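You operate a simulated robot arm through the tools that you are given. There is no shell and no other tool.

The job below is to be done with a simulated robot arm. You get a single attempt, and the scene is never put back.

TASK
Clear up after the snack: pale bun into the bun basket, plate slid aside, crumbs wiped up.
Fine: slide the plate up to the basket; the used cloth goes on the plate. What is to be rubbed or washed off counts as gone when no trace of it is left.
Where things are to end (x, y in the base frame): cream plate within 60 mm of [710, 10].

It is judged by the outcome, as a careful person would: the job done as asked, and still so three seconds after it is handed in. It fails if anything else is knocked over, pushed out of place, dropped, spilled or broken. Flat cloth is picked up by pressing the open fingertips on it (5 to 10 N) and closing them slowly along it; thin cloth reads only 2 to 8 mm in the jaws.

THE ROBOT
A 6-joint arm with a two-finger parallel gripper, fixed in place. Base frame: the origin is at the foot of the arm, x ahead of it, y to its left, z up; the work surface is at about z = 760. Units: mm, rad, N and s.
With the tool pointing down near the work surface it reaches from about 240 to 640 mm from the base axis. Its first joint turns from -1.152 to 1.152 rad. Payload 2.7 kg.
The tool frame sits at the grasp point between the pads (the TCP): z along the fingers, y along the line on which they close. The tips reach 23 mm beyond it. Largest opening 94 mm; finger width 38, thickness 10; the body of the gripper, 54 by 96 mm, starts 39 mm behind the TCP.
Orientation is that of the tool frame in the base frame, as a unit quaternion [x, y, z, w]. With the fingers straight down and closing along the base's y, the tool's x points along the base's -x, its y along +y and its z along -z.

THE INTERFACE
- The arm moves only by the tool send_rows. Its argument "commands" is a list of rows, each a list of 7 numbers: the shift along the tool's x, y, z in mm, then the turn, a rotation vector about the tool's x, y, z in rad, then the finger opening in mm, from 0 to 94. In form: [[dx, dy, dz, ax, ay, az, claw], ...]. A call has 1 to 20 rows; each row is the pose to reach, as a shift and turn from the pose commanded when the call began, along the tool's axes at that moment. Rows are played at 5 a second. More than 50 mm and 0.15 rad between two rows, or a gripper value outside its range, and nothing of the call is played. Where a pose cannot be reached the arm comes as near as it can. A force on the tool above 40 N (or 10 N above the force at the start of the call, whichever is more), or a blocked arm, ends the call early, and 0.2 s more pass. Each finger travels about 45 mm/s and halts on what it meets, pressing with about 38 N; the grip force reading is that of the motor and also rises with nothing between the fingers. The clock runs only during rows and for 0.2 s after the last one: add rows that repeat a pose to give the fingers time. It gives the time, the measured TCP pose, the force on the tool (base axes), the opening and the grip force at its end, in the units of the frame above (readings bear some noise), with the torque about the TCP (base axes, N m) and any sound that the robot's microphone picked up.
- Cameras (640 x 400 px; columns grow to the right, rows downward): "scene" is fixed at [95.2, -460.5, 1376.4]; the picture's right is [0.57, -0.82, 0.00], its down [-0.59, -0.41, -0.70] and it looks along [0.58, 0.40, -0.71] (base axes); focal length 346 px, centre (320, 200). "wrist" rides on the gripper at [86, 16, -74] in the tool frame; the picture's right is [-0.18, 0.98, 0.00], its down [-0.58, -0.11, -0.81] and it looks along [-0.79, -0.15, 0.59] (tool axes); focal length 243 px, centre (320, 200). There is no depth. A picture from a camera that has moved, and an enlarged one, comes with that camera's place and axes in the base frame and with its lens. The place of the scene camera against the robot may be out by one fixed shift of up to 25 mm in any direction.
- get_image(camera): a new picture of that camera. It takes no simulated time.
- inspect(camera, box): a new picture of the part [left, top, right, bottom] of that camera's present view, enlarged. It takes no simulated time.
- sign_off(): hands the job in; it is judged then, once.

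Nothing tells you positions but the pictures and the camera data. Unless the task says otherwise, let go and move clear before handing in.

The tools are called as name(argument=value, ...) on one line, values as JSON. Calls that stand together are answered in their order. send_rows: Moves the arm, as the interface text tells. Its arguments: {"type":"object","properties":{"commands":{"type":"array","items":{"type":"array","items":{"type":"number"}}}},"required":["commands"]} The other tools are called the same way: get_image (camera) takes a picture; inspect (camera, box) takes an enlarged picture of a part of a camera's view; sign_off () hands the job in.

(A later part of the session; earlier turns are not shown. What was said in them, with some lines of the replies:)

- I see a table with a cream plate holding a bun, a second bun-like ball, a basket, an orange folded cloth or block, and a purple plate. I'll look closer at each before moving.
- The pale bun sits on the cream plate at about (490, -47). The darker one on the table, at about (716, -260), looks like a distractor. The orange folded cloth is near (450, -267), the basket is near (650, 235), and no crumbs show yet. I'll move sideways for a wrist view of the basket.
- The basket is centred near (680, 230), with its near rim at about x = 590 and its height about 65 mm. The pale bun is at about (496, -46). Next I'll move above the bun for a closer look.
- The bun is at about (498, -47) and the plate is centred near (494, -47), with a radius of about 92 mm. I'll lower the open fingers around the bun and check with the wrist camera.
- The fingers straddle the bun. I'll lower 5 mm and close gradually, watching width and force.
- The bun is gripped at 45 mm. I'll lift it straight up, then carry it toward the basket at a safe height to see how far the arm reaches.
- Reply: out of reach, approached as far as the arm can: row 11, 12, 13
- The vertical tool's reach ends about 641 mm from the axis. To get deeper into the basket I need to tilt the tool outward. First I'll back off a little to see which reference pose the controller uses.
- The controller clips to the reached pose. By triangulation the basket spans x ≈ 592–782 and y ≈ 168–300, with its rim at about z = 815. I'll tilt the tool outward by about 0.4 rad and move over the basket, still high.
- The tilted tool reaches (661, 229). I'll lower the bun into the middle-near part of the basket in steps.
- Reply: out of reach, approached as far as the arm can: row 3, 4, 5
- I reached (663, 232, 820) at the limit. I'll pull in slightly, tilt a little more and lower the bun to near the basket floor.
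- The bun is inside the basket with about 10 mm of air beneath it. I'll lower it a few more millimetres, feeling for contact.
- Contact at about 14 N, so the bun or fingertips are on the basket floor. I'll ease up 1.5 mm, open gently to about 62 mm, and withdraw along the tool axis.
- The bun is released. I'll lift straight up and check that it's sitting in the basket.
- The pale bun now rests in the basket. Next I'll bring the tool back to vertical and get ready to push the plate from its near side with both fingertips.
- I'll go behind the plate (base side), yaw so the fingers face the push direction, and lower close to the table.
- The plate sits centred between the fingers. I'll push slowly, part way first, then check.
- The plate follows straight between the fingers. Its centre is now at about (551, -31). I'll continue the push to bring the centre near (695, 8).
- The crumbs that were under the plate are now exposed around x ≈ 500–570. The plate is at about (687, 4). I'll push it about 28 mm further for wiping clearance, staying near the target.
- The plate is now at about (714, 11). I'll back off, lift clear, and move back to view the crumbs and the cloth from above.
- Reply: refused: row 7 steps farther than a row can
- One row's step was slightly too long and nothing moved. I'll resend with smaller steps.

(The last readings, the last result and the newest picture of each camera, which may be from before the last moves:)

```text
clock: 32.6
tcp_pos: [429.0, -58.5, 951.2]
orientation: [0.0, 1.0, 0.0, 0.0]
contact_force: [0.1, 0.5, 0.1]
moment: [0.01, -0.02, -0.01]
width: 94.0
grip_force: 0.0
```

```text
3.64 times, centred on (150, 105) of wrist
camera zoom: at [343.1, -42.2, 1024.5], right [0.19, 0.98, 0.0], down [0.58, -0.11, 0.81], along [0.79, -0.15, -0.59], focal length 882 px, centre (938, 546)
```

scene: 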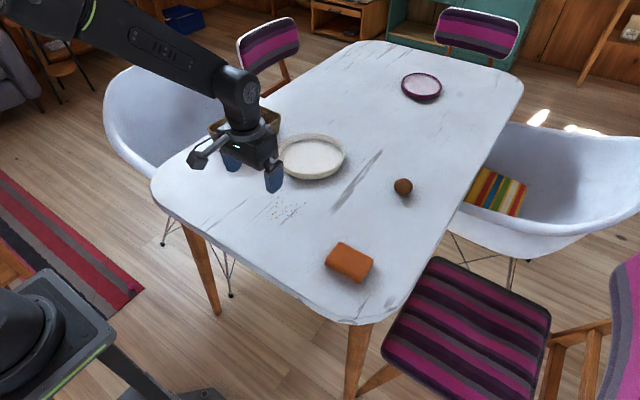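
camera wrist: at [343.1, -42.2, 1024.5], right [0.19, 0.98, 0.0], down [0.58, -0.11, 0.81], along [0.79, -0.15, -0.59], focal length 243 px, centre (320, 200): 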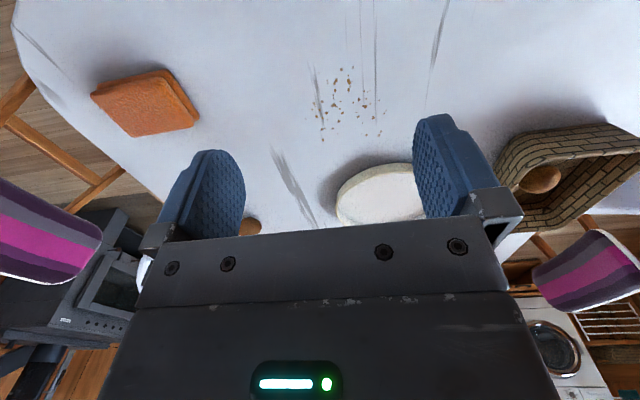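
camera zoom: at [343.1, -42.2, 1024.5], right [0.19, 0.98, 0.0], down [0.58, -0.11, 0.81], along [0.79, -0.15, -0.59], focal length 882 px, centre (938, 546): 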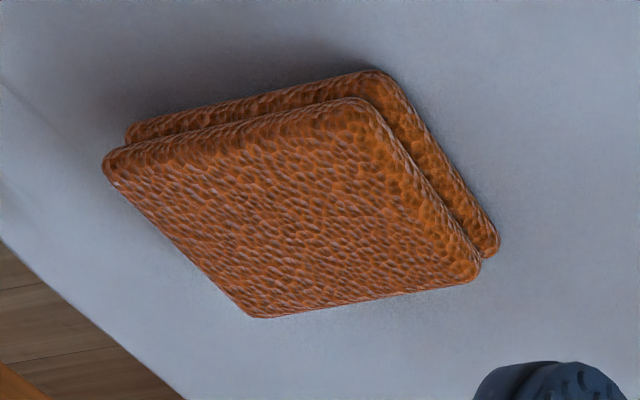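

The crumbs cover about x 466–573, y -98 to 8. The folded cloth is a slab about 60 × 88 × 20 mm, centred near (464, -267) with its short side along x. I'll go above it, yawed 90° so the fingers close on the 60 mm side.

send_rows(commands=[[-3.2, -19, 4.6, 0, 0, 0.1428, 94], [-6.4, -37.9, 9.3, 0, 0, 0.2856, 94], [-9.5, -56.9, 13.9, 0, 0, 0.4284, 94], [-12.7, -75.8, 18.6, 0, 0, 0.5712, 94], [-15.9, -94.8, 23.2, 0, 0, 0.714, 94], [-19.1, -113.7, 27.8, 0, 0, 0.8568, 94], [-22.3, -132.7, 32.5, 0, 0, 0.9996, 94], [-25.5, -151.6, 37.1, 0, 0, 1.1424, 94], [-28.6, -170.6, 41.8, 0, 0, 1.2852, 94], [-31.8, -189.5, 46.4, 0, 0, 1.428, 94], [-35, -208.5, 51, 0, 0, 1.5708, 94], [-35, -208.5, 51, 0, 0, 1.5708, 94]])

get_image(camera="wrist")

get_image(camera="scene")

```text
clock: 35.2
tcp_pos: [464.9, -266.8, 901.0]
orientation: [0.708, 0.706, 0.0, 0.0]
contact_force: [-0.1, -0.6, 0.3]
moment: [0.01, -0.05, 0.05]
width: 94.2
grip_force: 0.1
```

```text
taken
camera wrist: at [481.0, -180.5, 973.6], right [0.98, -0.19, 0.0], down [-0.11, -0.58, 0.81], along [-0.15, -0.79, -0.59], focal length 243 px, centre (320, 200)
```

wrist: 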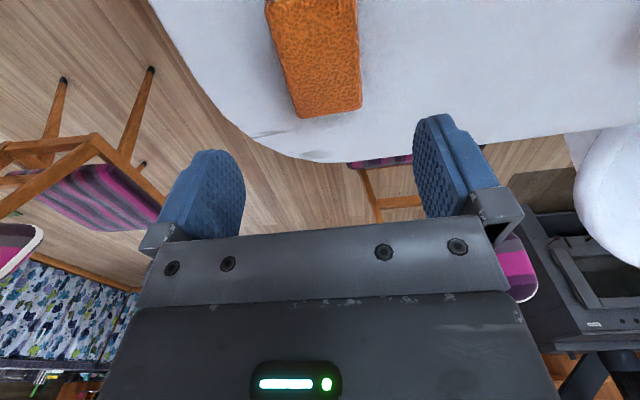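

```text
taken
```

scene: 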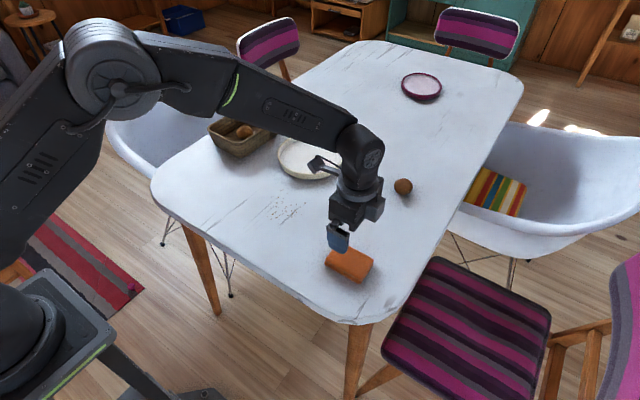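

The fingers line up with the cloth's 60 mm side. I'll descend around it to just above the table.

send_rows(commands=[[0, 1.5, 40, 0, 0, 0, 94], [0, 1.5, 75, 0, 0, 0, 94], [0, 1.5, 95, 0, 0, 0, 94], [0, 1.5, 107, 0, 0, 0, 94], [0, 1.5, 113, 0, 0, 0, 94], [0, 1.5, 113, 0, 0, 0, 94]])

get_image(camera="wrist")

inspect(camera="scene", box=[290, 190, 410, 300])

```text
clock: 36.6
tcp_pos: [468.1, -266.2, 785.5]
orientation: [0.707, 0.708, 0.0, 0.0]
contact_force: [-0.4, 0.7, -0.2]
moment: [0.03, 0.0, 0.0]
width: 94.2
grip_force: 0.1
```

```text
taken
camera wrist: at [482.4, -179.4, 860.8], right [0.98, -0.18, 0.0], down [-0.11, -0.58, 0.81], along [-0.15, -0.79, -0.59], focal length 243 px, centre (320, 200)
```

wrist: 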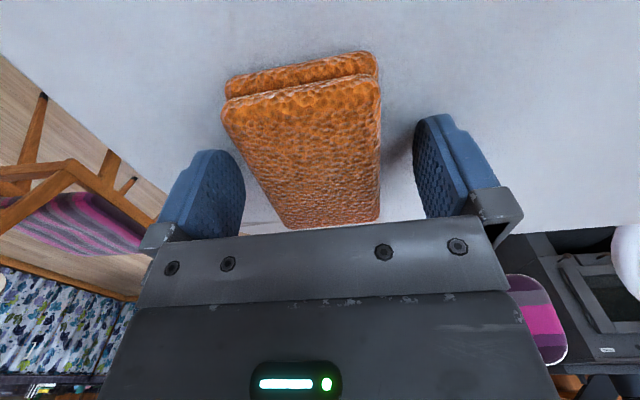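

```text
3.64 times, centred on (350, 245) of scene
camera zoom: at [95.2, -460.5, 1376.4], right [0.57, -0.82, 0.0], down [-0.59, -0.41, -0.7], along [0.58, 0.4, -0.71], focal length 1258 px, centre (211, 36)
```

zoom: 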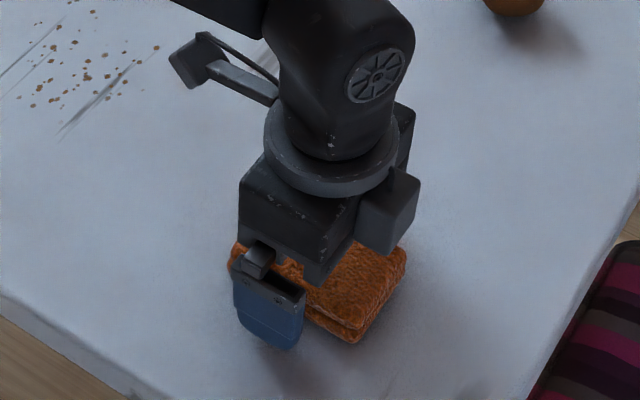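

The fingers straddle the cloth. I'll raise 3 mm so the cloth's underside sticks out below the tips, then close slowly.

send_rows(commands=[[0, 0, -3, 0, 0, 0, 88], [0, 0, -3, 0, 0, 0, 80], [0, 0, -3, 0, 0, 0, 72], [0, 0, -3, 0, 0, 0, 65], [0, 0, -3, 0, 0, 0, 60], [0, 0, -3, 0, 0, 0, 56], [0, 0, -3, 0, 0, 0, 52], [0, 0, -3, 0, 0, 0, 48], [0, 0, -3, 0, 0, 0, 48]])

get_image(camera="wrist")

inspect(camera="scene", box=[290, 190, 410, 300])

```text
clock: 38.6
tcp_pos: [467.5, -267.0, 789.0]
orientation: [0.707, 0.707, 0.0, 0.0]
contact_force: [0.8, 0.9, 1.5]
moment: [0.04, 0.01, 0.0]
width: 61.1
grip_force: 37.9
```

```text
taken
camera wrist: at [482.7, -179.7, 864.0], right [0.98, -0.18, 0.0], down [-0.11, -0.58, 0.81], along [-0.15, -0.79, -0.59], focal length 243 px, centre (320, 200)
```

wrist: 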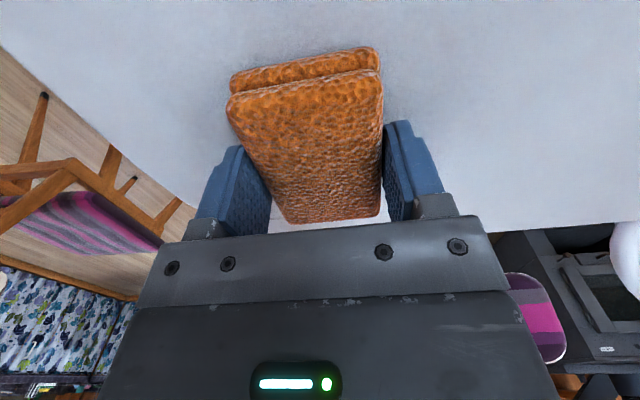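

```text
3.64 times, centred on (350, 245) of scene
camera zoom: at [95.2, -460.5, 1376.4], right [0.57, -0.82, 0.0], down [-0.59, -0.41, -0.7], along [0.58, 0.4, -0.71], focal length 1258 px, centre (211, 36)
```

zoom: 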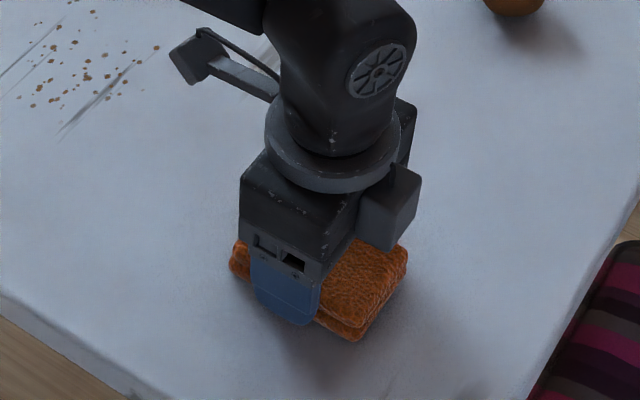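

The cloth is held firmly at 61 mm. I'll lift it, check both layers come along, and carry it to the near-left end of the crumb area.

send_rows(commands=[[0, 0, -15, 0, 0, 0, 48], [0, 0, -35, 0, 0, 0, 48], [0, 0, -60, 0, 0, 0, 48], [36, 3, -60, 0, 0, 0, 48], [72, 6, -60, 0, 0, 0, 48], [108, 9, -60, 0, 0, 0, 48], [142, 12.5, -60, 0, 0, 0, 48], [142, 12.5, -60, 0, 0, 0, 48]])

get_image(camera="wrist")

get_image(camera="scene")

```text
clock: 40.4
tcp_pos: [480.4, -122.9, 849.7]
orientation: [0.708, 0.706, -0.001, 0.001]
contact_force: [0.1, -0.9, 0.1]
moment: [-0.02, -0.01, -0.01]
width: 61.5
grip_force: 38.1
```

```text
taken
camera wrist: at [496.2, -36.7, 924.2], right [0.98, -0.19, 0.0], down [-0.11, -0.58, 0.81], along [-0.15, -0.79, -0.59], focal length 243 px, centre (320, 200)
```

wrist: 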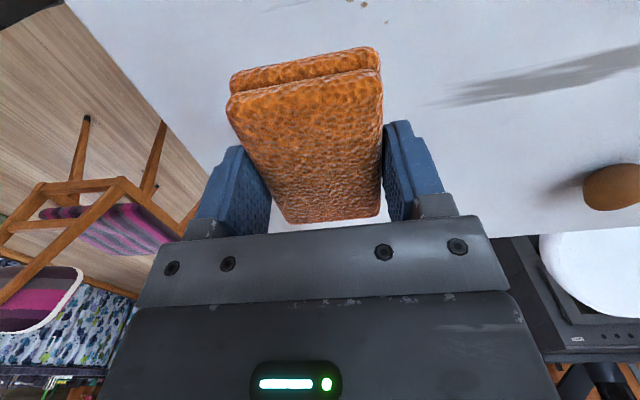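

```text
taken
```

scene: 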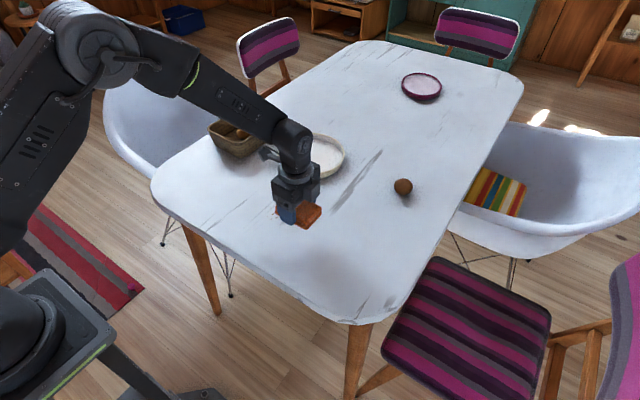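

The whole cloth is held. I'll lower it to the table and press lightly.

send_rows(commands=[[0, 0, 30, 0, 0, 0, 48], [0, 0, 52, 0, 0, 0, 48], [0, 0, 58, 0, 0, 0, 48], [0, 0, 60, 0, 0, 0, 48], [0, 0, 62, 0, 0, 0, 48], [0, 0, 62, 0, 0, 0, 48]])

```text
clock: 41.8
tcp_pos: [481.9, -125.2, 790.2]
orientation: [0.707, 0.707, 0.0, 0.0]
contact_force: [-7.2, 1.4, 22.4]
moment: [0.2, 0.52, 0.02]
width: 61.2
grip_force: 37.5
```

That's about 22 N, a bit heavy. I'll ease off 1 mm and make the first stroke along +y, then check force and traces.

send_rows(commands=[[0, 0, -1.2, 0, 0, 0, 48], [14, 0, -1.2, 0, 0, 0, 48], [28, 0, -1.2, 0, 0, 0, 48], [42, 0, -1.2, 0, 0, 0, 48], [56, 0, -1.2, 0, 0, 0, 48], [70, 0, -1.2, 0, 0, 0, 48], [84, 0, -1.2, 0, 0, 0, 48], [98, 0, -1.2, 0, 0, 0, 48], [112, 0, -1.2, 0, 0, 0, 48], [126, 0, -1.2, 0, 0, 0, 48], [140, 0, -1.2, 0, 0, 0, 48], [150, 0, -1.2, 0, 0, 0, 48]])

get_image(camera="wrist")

inspect(camera="scene", box=[220, 150, 360, 260])

```text
clock: 44.4
tcp_pos: [478.7, 26.0, 789.4]
orientation: [0.708, 0.707, 0.0, 0.0]
contact_force: [-1.2, -9.2, 18.8]
moment: [-0.11, -0.09, 0.0]
width: 61.4
grip_force: 38.0
```

```text
taken
camera wrist: at [495.4, 111.8, 863.7], right [0.98, -0.18, 0.0], down [-0.11, -0.58, 0.81], along [-0.15, -0.79, -0.59], focal length 243 px, centre (320, 200)
```

wrist: 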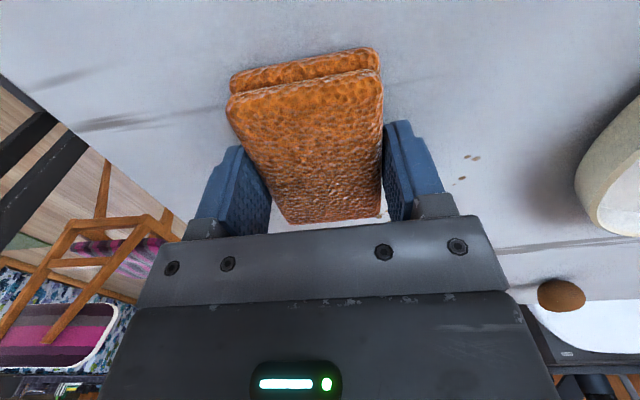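

```text
3.64 times, centred on (290, 205) of scene
camera zoom: at [94.9, -460.7, 1376.3], right [0.57, -0.82, 0.0], down [-0.59, -0.41, -0.7], along [0.58, 0.4, -0.71], focal length 1258 px, centre (429, 182)
```

zoom: 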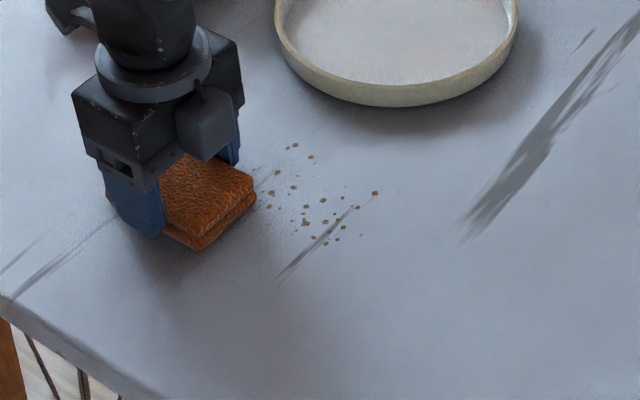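

The first stroke removed every crumb it covered. I'll continue with overlapping strokes, shifting 25 mm outward each time.

send_rows(commands=[[0, 12, -0.4, 0, 0, 0, 48], [0, 25, -0.4, 0, 0, 0, 48], [-15, 25, -0.4, 0, 0, 0, 48], [-30, 25, -0.4, 0, 0, 0, 48], [-45, 25, -0.4, 0, 0, 0, 48], [-60, 25, -0.4, 0, 0, 0, 48], [-75, 25, -0.4, 0, 0, 0, 48], [-90, 25, -0.4, 0, 0, 0, 48], [-105, 25, -0.4, 0, 0, 0, 48], [-120, 25, -0.4, 0, 0, 0, 48], [-135, 25, -0.4, 0, 0, 0, 48], [-150, 25, -0.4, 0, 0, 0, 48], [-160, 25, -0.4, 0, 0, 0, 48], [-160, 37, -0.4, 0, 0, 0, 48], [-160, 50, -0.4, 0, 0, 0, 48]])

inspect(camera="scene", box=[220, 150, 360, 260])

```text
clock: 47.6
tcp_pos: [529.2, -136.1, 788.6]
orientation: [0.708, 0.706, 0.0, 0.0]
contact_force: [-8.3, -1.5, 14.5]
moment: [0.03, 0.14, 0.07]
width: 61.1
grip_force: 38.1
```

```text
3.64 times, centred on (290, 205) of scene
camera zoom: at [94.8, -460.5, 1376.4], right [0.57, -0.82, 0.0], down [-0.59, -0.41, -0.7], along [0.58, 0.4, -0.71], focal length 1258 px, centre (429, 182)
```

zoom: 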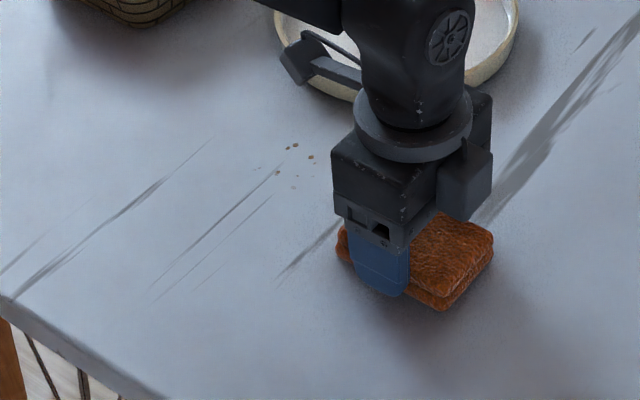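

Working well. Next is the stroke back along +y at x ≈ 530, then a shift further out.

send_rows(commands=[[15, 0, 0, 0, 0, 0, 48], [30, 0, 0, 0, 0, 0, 48], [45, 0, 0, 0, 0, 0, 48], [60, 0, 0, 0, 0, 0, 48], [75, 0, 0, 0, 0, 0, 48], [90, 0, 0, 0, 0, 0, 48], [105, 0, 0, 0, 0, 0, 48], [120, 0, 0, 0, 0, 0, 48], [135, 0, 0, 0, 0, 0, 48], [150, 0, 0, 0, 0, 0, 48], [162, 0, 0, 0, 0, 0, 48], [162, 11, 0, 0, 0, 0, 48], [162, 22, 0, 0, 0, 0, 48], [162, 22, 0, 0, 0, 0, 48]])

inspect(camera="scene", box=[220, 150, 360, 260])

```text
clock: 50.6
tcp_pos: [551.6, 27.3, 789.8]
orientation: [0.707, 0.707, 0.0, 0.0]
contact_force: [-3.5, 2.5, 6.9]
moment: [0.06, 0.04, 0.01]
width: 61.5
grip_force: 38.1
```

```text
3.64 times, centred on (290, 205) of scene
camera zoom: at [95.0, -460.4, 1376.4], right [0.57, -0.82, 0.0], down [-0.59, -0.41, -0.7], along [0.58, 0.4, -0.71], focal length 1258 px, centre (429, 182)
```

zoom: 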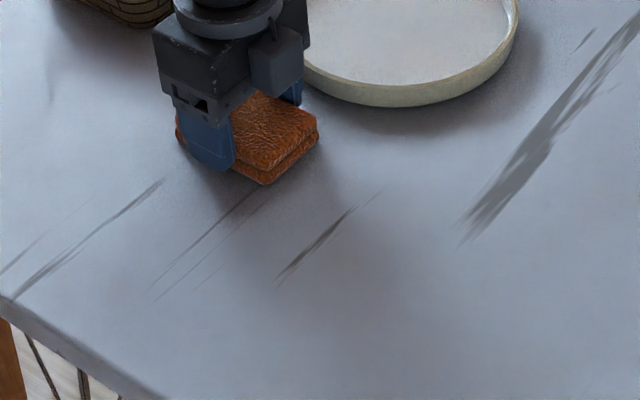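

Nearly all gone. I'll do the return stroke at x ≈ 552, pressing slightly more, then a last one near x ≈ 564.

send_rows(commands=[[-15, 0, 0.5, 0, 0, 0, 48], [-30, 0, 0.5, 0, 0, 0, 48], [-45, 0, 0.5, 0, 0, 0, 48], [-60, 0, 0.5, 0, 0, 0, 48], [-75, 0, 0.5, 0, 0, 0, 48], [-90, 0, 0.5, 0, 0, 0, 48], [-105, 0, 0.5, 0, 0, 0, 48], [-120, 0, 0.5, 0, 0, 0, 48], [-135, 0, 0.5, 0, 0, 0, 48], [-150, 0, 0.5, 0, 0, 0, 48], [-160, 0, 0.5, 0, 0, 0, 48], [-160, 12, 0.5, 0, 0, 0, 48], [-160, 12, 0.5, 0, 0, 0, 48]])

inspect(camera="scene", box=[220, 150, 360, 260])

get_image(camera="wrist")

```text
clock: 53.4
tcp_pos: [563.3, -133.8, 789.2]
orientation: [0.707, 0.707, 0.0, -0.001]
contact_force: [-1.5, -3.2, 6.4]
moment: [0.05, -0.02, 0.0]
width: 61.4
grip_force: 38.2
```

```text
3.64 times, centred on (290, 205) of scene
camera zoom: at [95.1, -460.5, 1376.4], right [0.57, -0.82, 0.0], down [-0.59, -0.41, -0.7], along [0.58, 0.4, -0.71], focal length 1258 px, centre (429, 182)
```

zoom: 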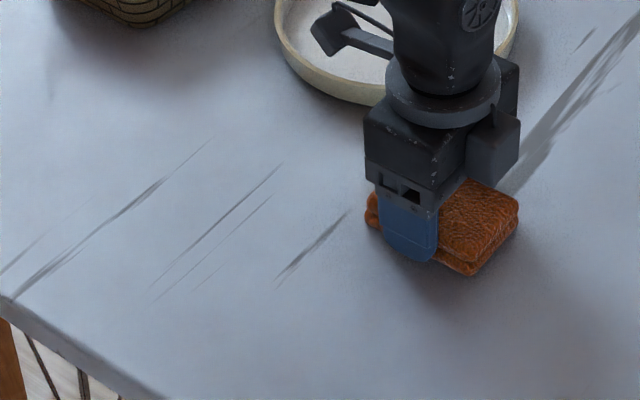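

```text
taken
camera wrist: at [579.0, -47.0, 863.4], right [0.98, -0.19, 0.0], down [-0.11, -0.58, 0.81], along [-0.15, -0.79, -0.59], focal length 243 px, centre (320, 200)
```

wrist: 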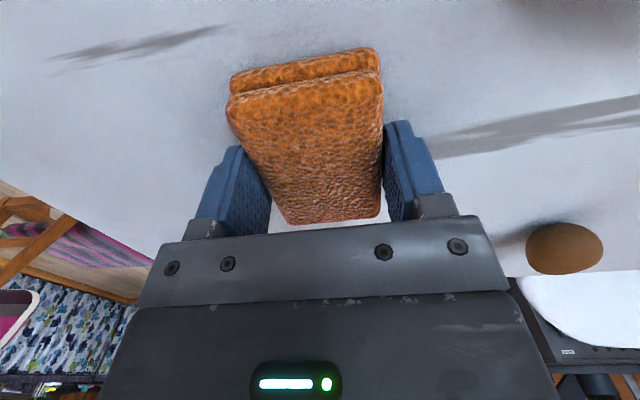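

I see no crumbs now. I'll do one more stroke at x ≈ 563 with a bit more pressure to be thorough, then inspect the area closely.

send_rows(commands=[[0, 0, 0.6, 0, 0, 0, 48], [15, 0, 0.8, 0, 0, 0, 48], [30, 0, 0.8, 0, 0, 0, 48], [45, 0, 0.8, 0, 0, 0, 48], [60, 0, 0.8, 0, 0, 0, 48], [75, 0, 0.8, 0, 0, 0, 48], [90, 0, 0.8, 0, 0, 0, 48], [105, 0, 0.8, 0, 0, 0, 48], [120, 0, 0.8, 0, 0, 0, 48], [135, 0, 0.8, 0, 0, 0, 48], [150, 0, 0.8, 0, 0, 0, 48], [160, 0, 0.8, 0, 0, 0, 48], [160, -15, 0.8, 0, 0, 0, 48], [160, -30, 0.8, 0, 0, 0, 48], [160, -45, 0.8, 0, 0, 0, 48], [160, -58, 0.8, 0, 0, 0, 48]])

inspect(camera="scene", box=[220, 150, 360, 260])

```text
clock: 56.8
tcp_pos: [506.8, 27.5, 788.8]
orientation: [0.707, 0.707, 0.003, 0.002]
contact_force: [8.8, -1.3, 18.6]
moment: [-0.05, 0.29, -0.01]
width: 61.2
grip_force: 38.1
```

```text
3.64 times, centred on (290, 205) of scene
camera zoom: at [95.2, -460.5, 1376.4], right [0.57, -0.82, 0.0], down [-0.59, -0.41, -0.7], along [0.58, 0.4, -0.71], focal length 1258 px, centre (429, 182)
```

zoom: 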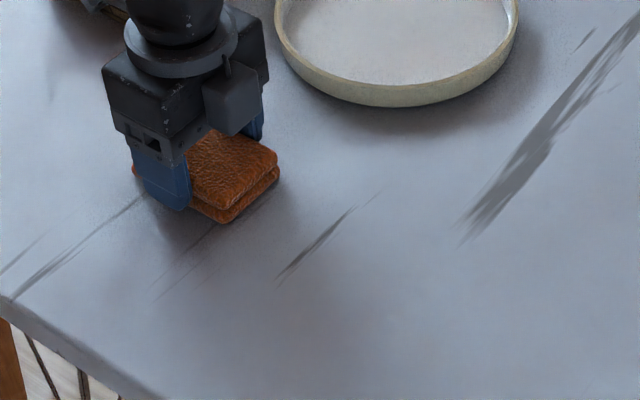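

One more stroke back along -y at x ≈ 505, then one at x ≈ 480, to double-cover the near part.

send_rows(commands=[[-15, 0, -0.3, 0, 0, 0, 48], [-30, 0, -0.3, 0, 0, 0, 48], [-45, 0, -0.3, 0, 0, 0, 48], [-60, 0, -0.3, 0, 0, 0, 48], [-75, 0, -0.3, 0, 0, 0, 48], [-90, 0, -0.3, 0, 0, 0, 48], [-105, 0, -0.3, 0, 0, 0, 48], [-120, 0, -0.3, 0, 0, 0, 48], [-135, 0, -0.3, 0, 0, 0, 48], [-150, 0, -0.3, 0, 0, 0, 48], [-150, -12, -0.3, 0, 0, 0, 48], [-150, -24, -0.3, 0, 0, 0, 48]])

send_rows(commands=[[15, 0, 0, 0, 0, 0, 48], [30, 0, 0, 0, 0, 0, 48], [45, 0, 0, 0, 0, 0, 48], [60, 0, 0, 0, 0, 0, 48], [75, 0, 0, 0, 0, 0, 48], [90, 0, 0, 0, 0, 0, 48], [105, 0, 0, 0, 0, 0, 48], [120, 0, 0, 0, 0, 0, 48], [135, 0, 0, 0, 0, 0, 48], [135, 0, -20, 0, 0, 0, 48], [135, 0, -60, 0, 0, 0, 48], [135, 0, -90, 0, 0, 0, 48], [135, 0, -90, 0, 0, 0, 48]])

get_image(camera="wrist")

get_image(camera="scene")

inspect(camera="scene", box=[230, 170, 340, 260])

```text
clock: 59.4
tcp_pos: [481.5, -123.6, 788.7]
orientation: [0.707, 0.707, 0.0, 0.001]
contact_force: [7.9, -1.6, 16.7]
moment: [0.08, 0.16, -0.03]
width: 61.3
grip_force: 37.7
```

```text
clock: 62.2
tcp_pos: [480.6, 11.4, 878.2]
orientation: [0.707, 0.707, 0.0, 0.0]
contact_force: [0.2, 0.7, -0.4]
moment: [-0.01, 0.02, 0.01]
width: 61.1
grip_force: 38.3
```

```text
taken
camera wrist: at [497.1, 99.3, 951.9], right [0.98, -0.18, 0.0], down [-0.11, -0.58, 0.81], along [-0.15, -0.79, -0.59], focal length 243 px, centre (320, 200)
```

wrist: 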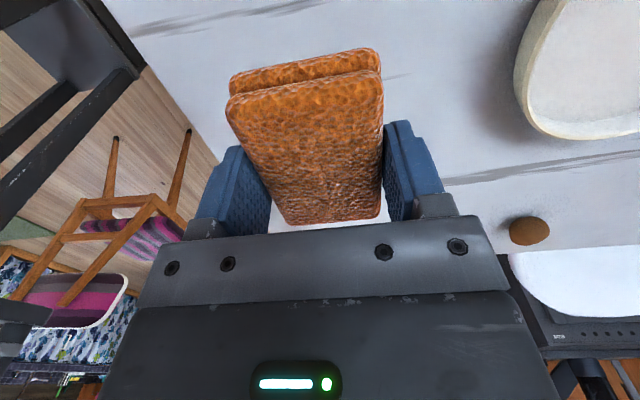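

```text
taken
```

scene: 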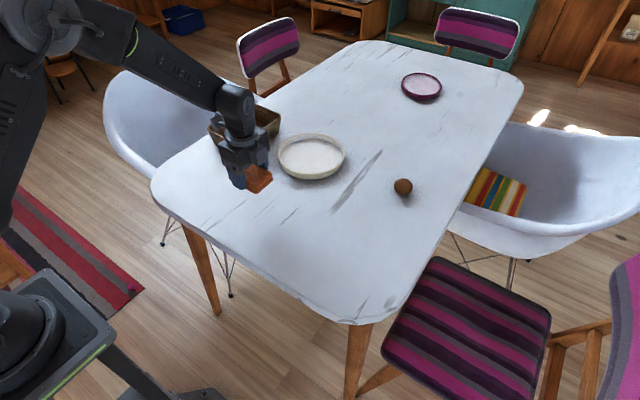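

```text
4.44 times, centred on (285, 215) of scene
camera zoom: at [95.2, -460.5, 1376.4], right [0.57, -0.82, 0.0], down [-0.59, -0.41, -0.7], along [0.58, 0.4, -0.71], focal length 1538 px, centre (476, 133)
```

zoom: 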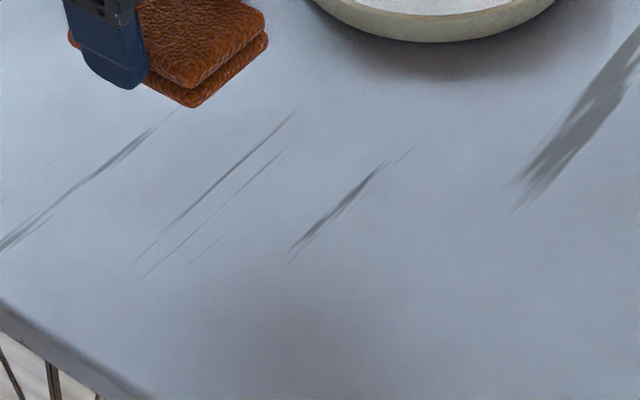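

The table looks clean. I'll yaw back to face the plate, so the cloth's long side points outward, and get a look at the plate before placing the cloth on it.

send_rows(commands=[[0, 2, -2, 0, 0, -0.1428, 48], [0, 4, -4, 0, 0, -0.2856, 48], [0, 6, -6, 0, 0, -0.4284, 48], [0, 8, -8, 0, 0, -0.5712, 48], [0, 10, -10, 0, 0, -0.714, 48], [0, 12, -12, 0, 0, -0.8568, 48], [0, 14, -14, 0, 0, -0.9996, 48], [0, 16, -16, 0, 0, -1.1424, 48], [0, 18, -18, 0, 0, -1.2852, 48], [0, 20, -20, 0, 0, -1.428, 48], [0, 20, -22, 0, 0, -1.5708, 48], [0, 20, -22, 0, 0, -1.5708, 48]])

get_image(camera="wrist")

get_image(camera="scene")

```text
clock: 64.8
tcp_pos: [501.5, 12.5, 900.0]
orientation: [-0.001, 1.0, 0.0, -0.001]
contact_force: [0.0, 0.1, -1.4]
moment: [-0.01, 0.04, 0.04]
width: 61.3
grip_force: 38.2
```

```text
taken
camera wrist: at [414.8, 28.5, 974.5], right [0.18, 0.98, 0.0], down [0.58, -0.11, 0.81], along [0.79, -0.15, -0.59], focal length 243 px, centre (320, 200)
```

wrist: 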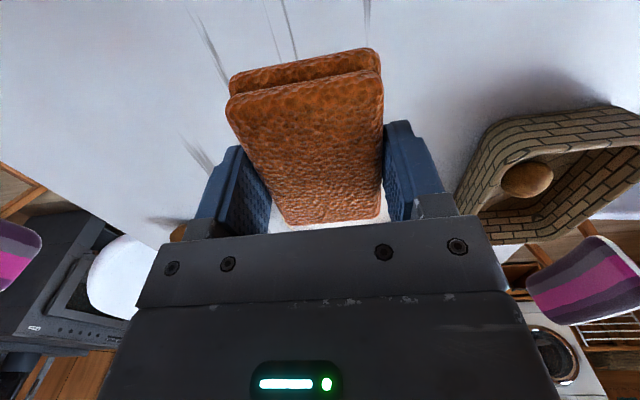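

```text
taken
```

scene: 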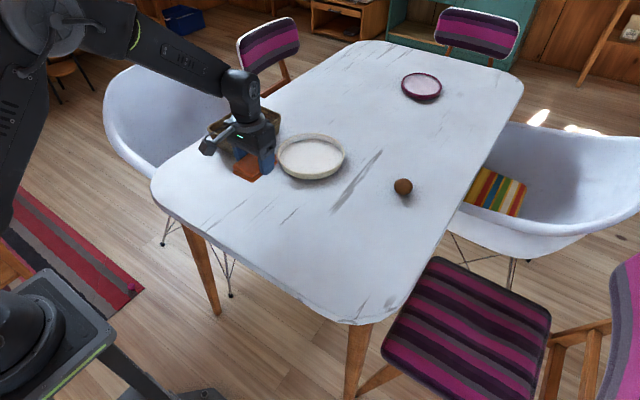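

inspect(camera="scene", box=[250, 115, 370, 195])

inspect(camera="wrist", box=[160, 0, 420, 120])

```text
5.00 times, centred on (310, 155) of scene
camera zoom: at [95.2, -460.5, 1376.4], right [0.57, -0.82, 0.0], down [-0.59, -0.41, -0.7], along [0.58, 0.4, -0.71], focal length 1730 px, centre (370, 425)
```

zoom: 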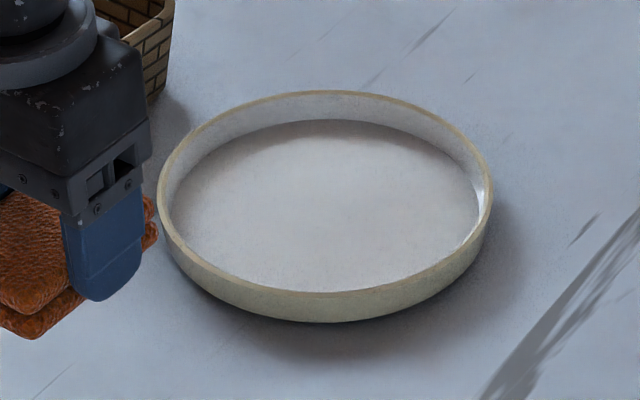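

```text
2.46 times, centred on (290, 60) of wrist
camera zoom: at [414.8, 28.5, 974.5], right [0.18, 0.98, 0.0], down [0.58, -0.11, 0.81], along [0.79, -0.15, -0.59], focal length 597 px, centre (394, 545)
```

zoom: 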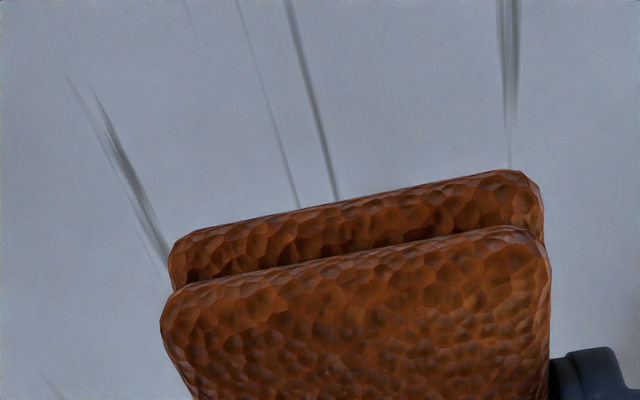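

The plate's rim centre works out at about (709, 10) from both methods. I'll tilt about 0.27 rad outward and carry the cloth above the plate's near-middle, still high.

send_rows(commands=[[-35, -0.5, 8, 0, -0.06, 0, 48], [-70, -1, 16, 0, -0.12, 0, 48], [-105, -1.5, 24, 0, -0.18, 0, 48], [-140, -2, 32, 0, -0.24, 0, 48], [-175, -2.5, 40, 0, -0.27, 0, 48], [-175, -2.5, 40, 0, -0.27, 0, 48]])

get_image(camera="wrist")

inspect(camera="scene", box=[230, 90, 380, 200])

```text
clock: 66.2
tcp_pos: [677.3, 9.9, 859.4]
orientation: [0.0, 0.991, 0.0, 0.134]
contact_force: [-0.5, 1.1, 0.0]
moment: [-0.01, 0.02, 0.01]
width: 61.2
grip_force: 37.6
```

```text
taken
camera wrist: at [573.4, 27.4, 907.6], right [0.18, 0.98, 0.05], down [0.35, -0.11, 0.93], along [0.92, -0.15, -0.36], focal length 243 px, centre (320, 200)
```

wrist: 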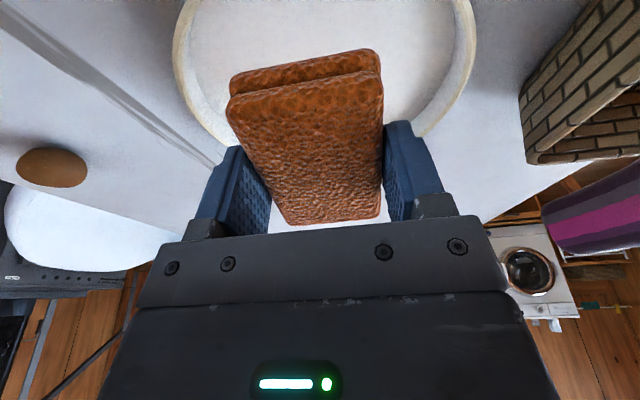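

```text
3.64 times, centred on (305, 145) of scene
camera zoom: at [95.2, -460.5, 1376.4], right [0.57, -0.82, 0.0], down [-0.59, -0.41, -0.7], along [0.58, 0.4, -0.71], focal length 1258 px, centre (374, 400)
```

zoom: 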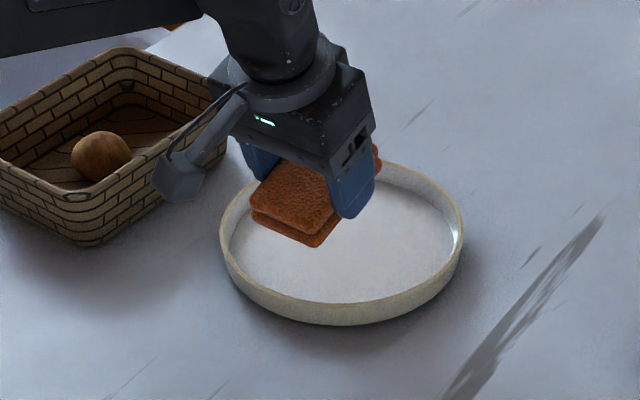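

The plate centre is confirmed near (709, 12) and the cloth is over it. I'll lower until the cloth's near edge is just above the plate floor.

send_rows(commands=[[5.3, 1, 19.3, 0, 0, 0, 48], [9.3, 1, 33.7, 0, 0, 0, 48], [12, 1, 43.4, 0, 0, 0, 48], [12, 1, 43.4, 0, 0, 0, 48]])

get_image(camera="wrist")

inspect(camera="scene", box=[240, 100, 370, 190])

```text
clock: 67.2
tcp_pos: [677.0, 10.8, 815.1]
orientation: [0.0, 0.991, 0.0, 0.134]
contact_force: [0.5, 0.8, -0.8]
moment: [-0.01, 0.02, -0.01]
width: 61.4
grip_force: 38.1
```

```text
taken
camera wrist: at [573.4, 27.6, 863.5], right [0.18, 0.98, 0.05], down [0.34, -0.11, 0.93], along [0.92, -0.15, -0.36], focal length 243 px, centre (320, 200)
```

wrist: 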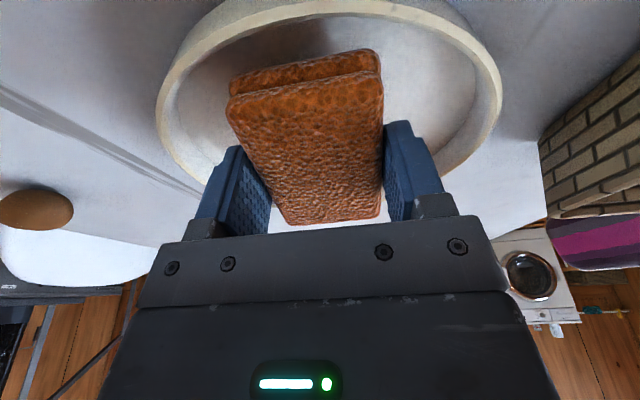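

```text
4.44 times, centred on (305, 145) of scene
camera zoom: at [95.2, -460.5, 1376.4], right [0.57, -0.82, 0.0], down [-0.59, -0.41, -0.7], along [0.58, 0.4, -0.71], focal length 1538 px, centre (387, 444)
```

zoom: 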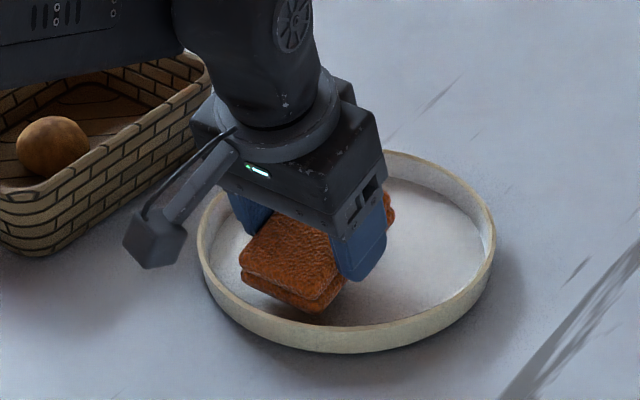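

The cloth's near edge clears the near rim and sits inside the plate. I'll lower a few more millimetres to contact.

send_rows(commands=[[1.1, 0, 3.9, 0, 0, 0, 48], [2.1, 0, 7.7, 0, 0, 0, 48], [2.1, 0, 7.7, 0, 0, 0, 48]])

```text
clock: 68.0
tcp_pos: [675.8, 11.6, 806.7]
orientation: [-0.001, 0.991, 0.0, 0.135]
contact_force: [0.2, 0.4, 0.2]
moment: [0.0, -0.01, 0.01]
width: 61.4
grip_force: 37.9
```

send_rows(commands=[[0.5, 0, 1.9, 0, 0, 0, 48], [1.1, 0, 3.9, 0, 0, 0, 48], [1.1, 0, 3.9, 0, 0, 0, 48]])

inspect(camera="scene", box=[240, 100, 370, 190])

```text
clock: 68.8
tcp_pos: [677.5, 11.0, 805.9]
orientation: [-0.001, 0.99, 0.001, 0.138]
contact_force: [-8.2, 0.3, 22.6]
moment: [0.06, 1.08, 0.0]
width: 61.2
grip_force: 38.1
```

```text
4.44 times, centred on (305, 145) of scene
camera zoom: at [94.6, -460.5, 1376.4], right [0.57, -0.82, 0.0], down [-0.59, -0.41, -0.7], along [0.58, 0.4, -0.71], focal length 1538 px, centre (387, 444)
```

zoom: 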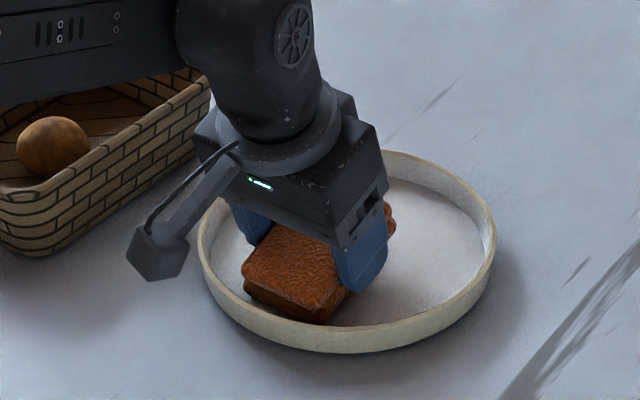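

The cloth's edge is on the plate floor. I'll ease up a millimetre and open slowly so it settles flat.

send_rows(commands=[[-0.4, 0, -1.4, 0, 0, 0, 58], [-0.4, 0, -1.4, 0, 0, 0, 62], [-0.4, 0, -1.4, 0, 0, 0, 65], [-0.4, 0, -1.4, 0, 0, 0, 70], [-0.4, 0, -1.4, 0, 0, 0, 78], [-0.4, 0, -1.4, 0, 0, 0, 84], [-0.4, 0, -1.4, 0, 0, 0, 84]])

get_image(camera="wrist")

inspect(camera="scene", box=[240, 100, 370, 190])

```text
clock: 70.4
tcp_pos: [677.1, 9.8, 804.8]
orientation: [0.0, 0.991, 0.0, 0.135]
contact_force: [-0.1, 0.7, 0.4]
moment: [0.01, -0.02, 0.0]
width: 83.8
grip_force: 0.1
```

```text
taken
camera wrist: at [573.2, 27.3, 853.3], right [0.18, 0.98, 0.05], down [0.34, -0.11, 0.93], along [0.92, -0.15, -0.36], focal length 243 px, centre (320, 200)
```

wrist: 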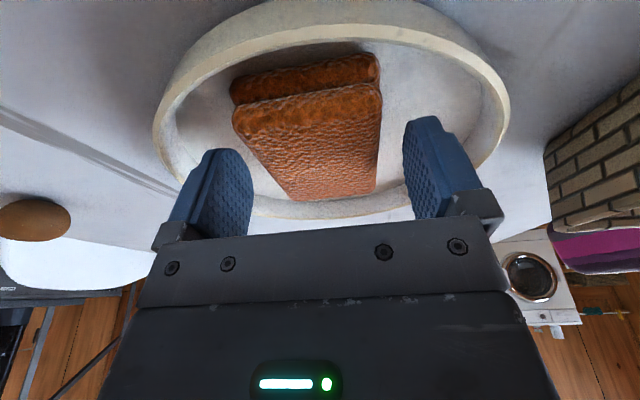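

```text
4.44 times, centred on (305, 145) of scene
camera zoom: at [95.2, -460.5, 1376.4], right [0.57, -0.82, 0.0], down [-0.59, -0.41, -0.7], along [0.58, 0.4, -0.71], focal length 1538 px, centre (387, 444)
```

zoom: 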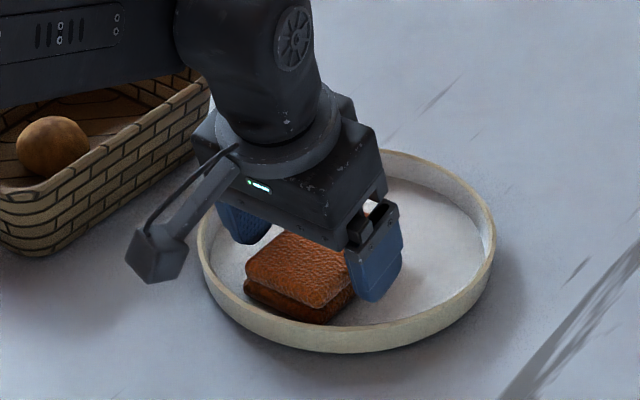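

The cloth lies flat in the plate. I'll rise straight up, then retreat toward the base, bringing the tool to vertical, for a final look.

send_rows(commands=[[-4, 0, -14.5, 0, 0, 0, 84], [-12, 0, -43.4, 0, 0, 0, 84], [-21.3, 0, -77, 0, 0, 0, 84], [-32, 0, -115.7, 0, 0, 0, 84], [2.5, 0, -125, 0, 0.06, 0, 84], [37, 0, -134, 0, 0.13, 0, 84], [71, 0, -144, 0, 0.2, 0, 84], [106, 0, -153, 0, 0.27, 0, 84], [140, 0, -163, 0, 0.27, 0, 84], [175, 0, -172, 0, 0.27, 0, 84], [210, 0, -182, 0, 0.27, 0, 84], [244, 0, -191, 0, 0.27, 0, 84], [244, 0, -191, 0, 0.27, 0, 84]])

get_image(camera="wrist")

get_image(camera="scene")

```text
clock: 73.2
tcp_pos: [389.9, 11.1, 924.5]
orientation: [0.001, 1.0, 0.001, 0.001]
contact_force: [-0.5, 0.4, -0.2]
moment: [0.0, 0.01, 0.01]
width: 83.9
grip_force: 0.1
```

```text
taken
camera wrist: at [303.2, 27.6, 998.7], right [0.18, 0.98, 0.0], down [0.58, -0.11, 0.81], along [0.79, -0.15, -0.59], focal length 243 px, centre (320, 200)
```

wrist: 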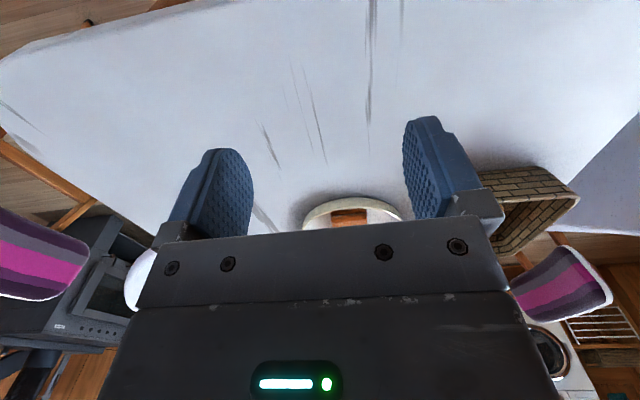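

```text
taken
```

scene: 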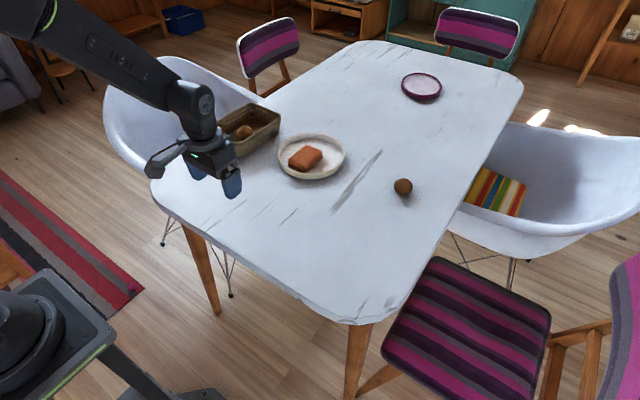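

inspect(camera="wrist", box=[220, 40, 410, 200])

inspect(camera="scene", box=[230, 170, 340, 260])

inspect(camera="scene", box=[200, 90, 370, 200])

inspect(camera="scene", box=[310, 160, 450, 310])

```text
2.50 times, centred on (315, 120) of wrist
camera zoom: at [303.2, 27.6, 998.7], right [0.18, 0.98, 0.0], down [0.58, -0.11, 0.81], along [0.79, -0.15, -0.59], focal length 606 px, centre (332, 400)
```

zoom: 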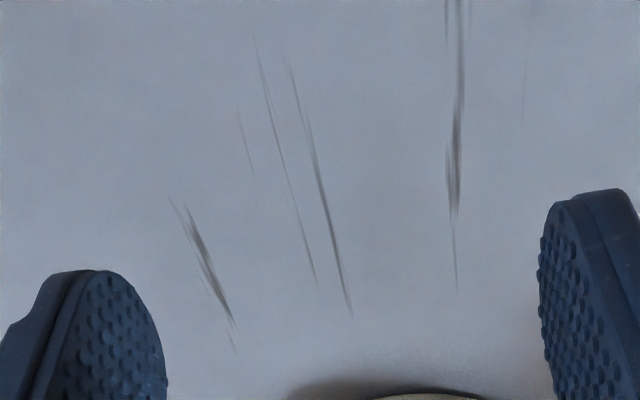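

```text
4.44 times, centred on (285, 215) of scene
camera zoom: at [95.2, -460.5, 1376.4], right [0.57, -0.82, 0.0], down [-0.59, -0.41, -0.7], along [0.58, 0.4, -0.71], focal length 1538 px, centre (476, 133)
```

zoom: 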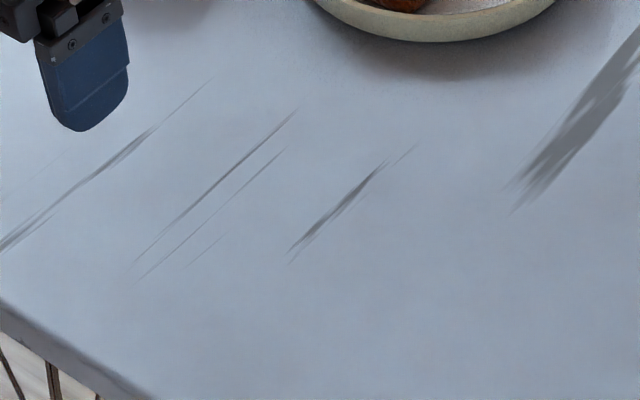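

```text
3.64 times, centred on (285, 145) of scene
camera zoom: at [95.2, -460.5, 1376.4], right [0.57, -0.82, 0.0], down [-0.59, -0.41, -0.7], along [0.58, 0.4, -0.71], focal length 1258 px, centre (447, 400)
```

zoom: 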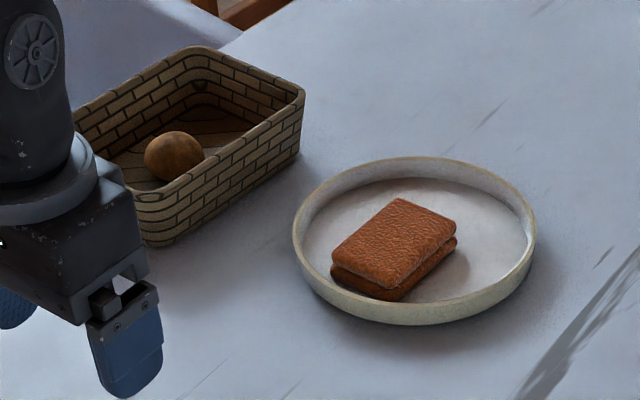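

```text
2.67 times, centred on (380, 235) of scene
camera zoom: at [95.2, -460.5, 1376.4], right [0.57, -0.82, 0.0], down [-0.59, -0.41, -0.7], along [0.58, 0.4, -0.71], focal length 922 px, centre (160, 107)
```

zoom: 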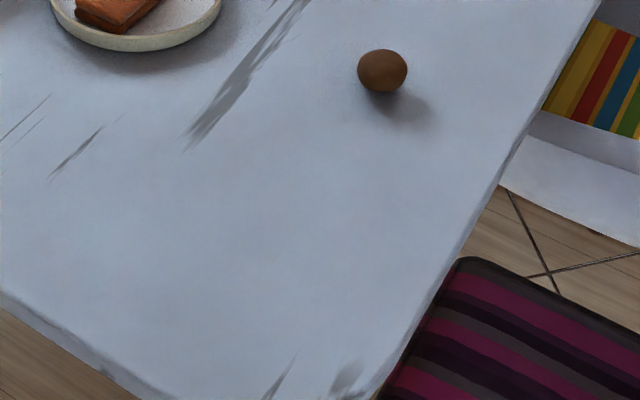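

The pale bun is in the basket, the crumbs are gone with no visible trace, and the plate sits at about (709, 12) with the used cloth flat on it. The darker bun and the purple plate are untouched and the arm is clear, so I'm handing in.

sign_off()

```text
The job is handed in.
```

The snack is cleared up and the job is handed in; no result has come back.

- **Bun:** the pale bun is resting in the bun basket. The basket shifted by roughly 2 mm while I set the bun down.
- **Plate:** the cream plate is at about (709, 12), estimated from the cameras and well within 60 mm of the target. It is beside the basket, with a gap of about 60 mm.
- **Crumbs:** they were hidden under the plate. I wiped the whole patch with overlapping strokes, and close-up views from both cameras show no trace left.
- **Cloth:** the used orange cloth is lying flat inside the plate.

The darker bun and the purple plate were not touched, and the arm let go and moved clear before handing in.
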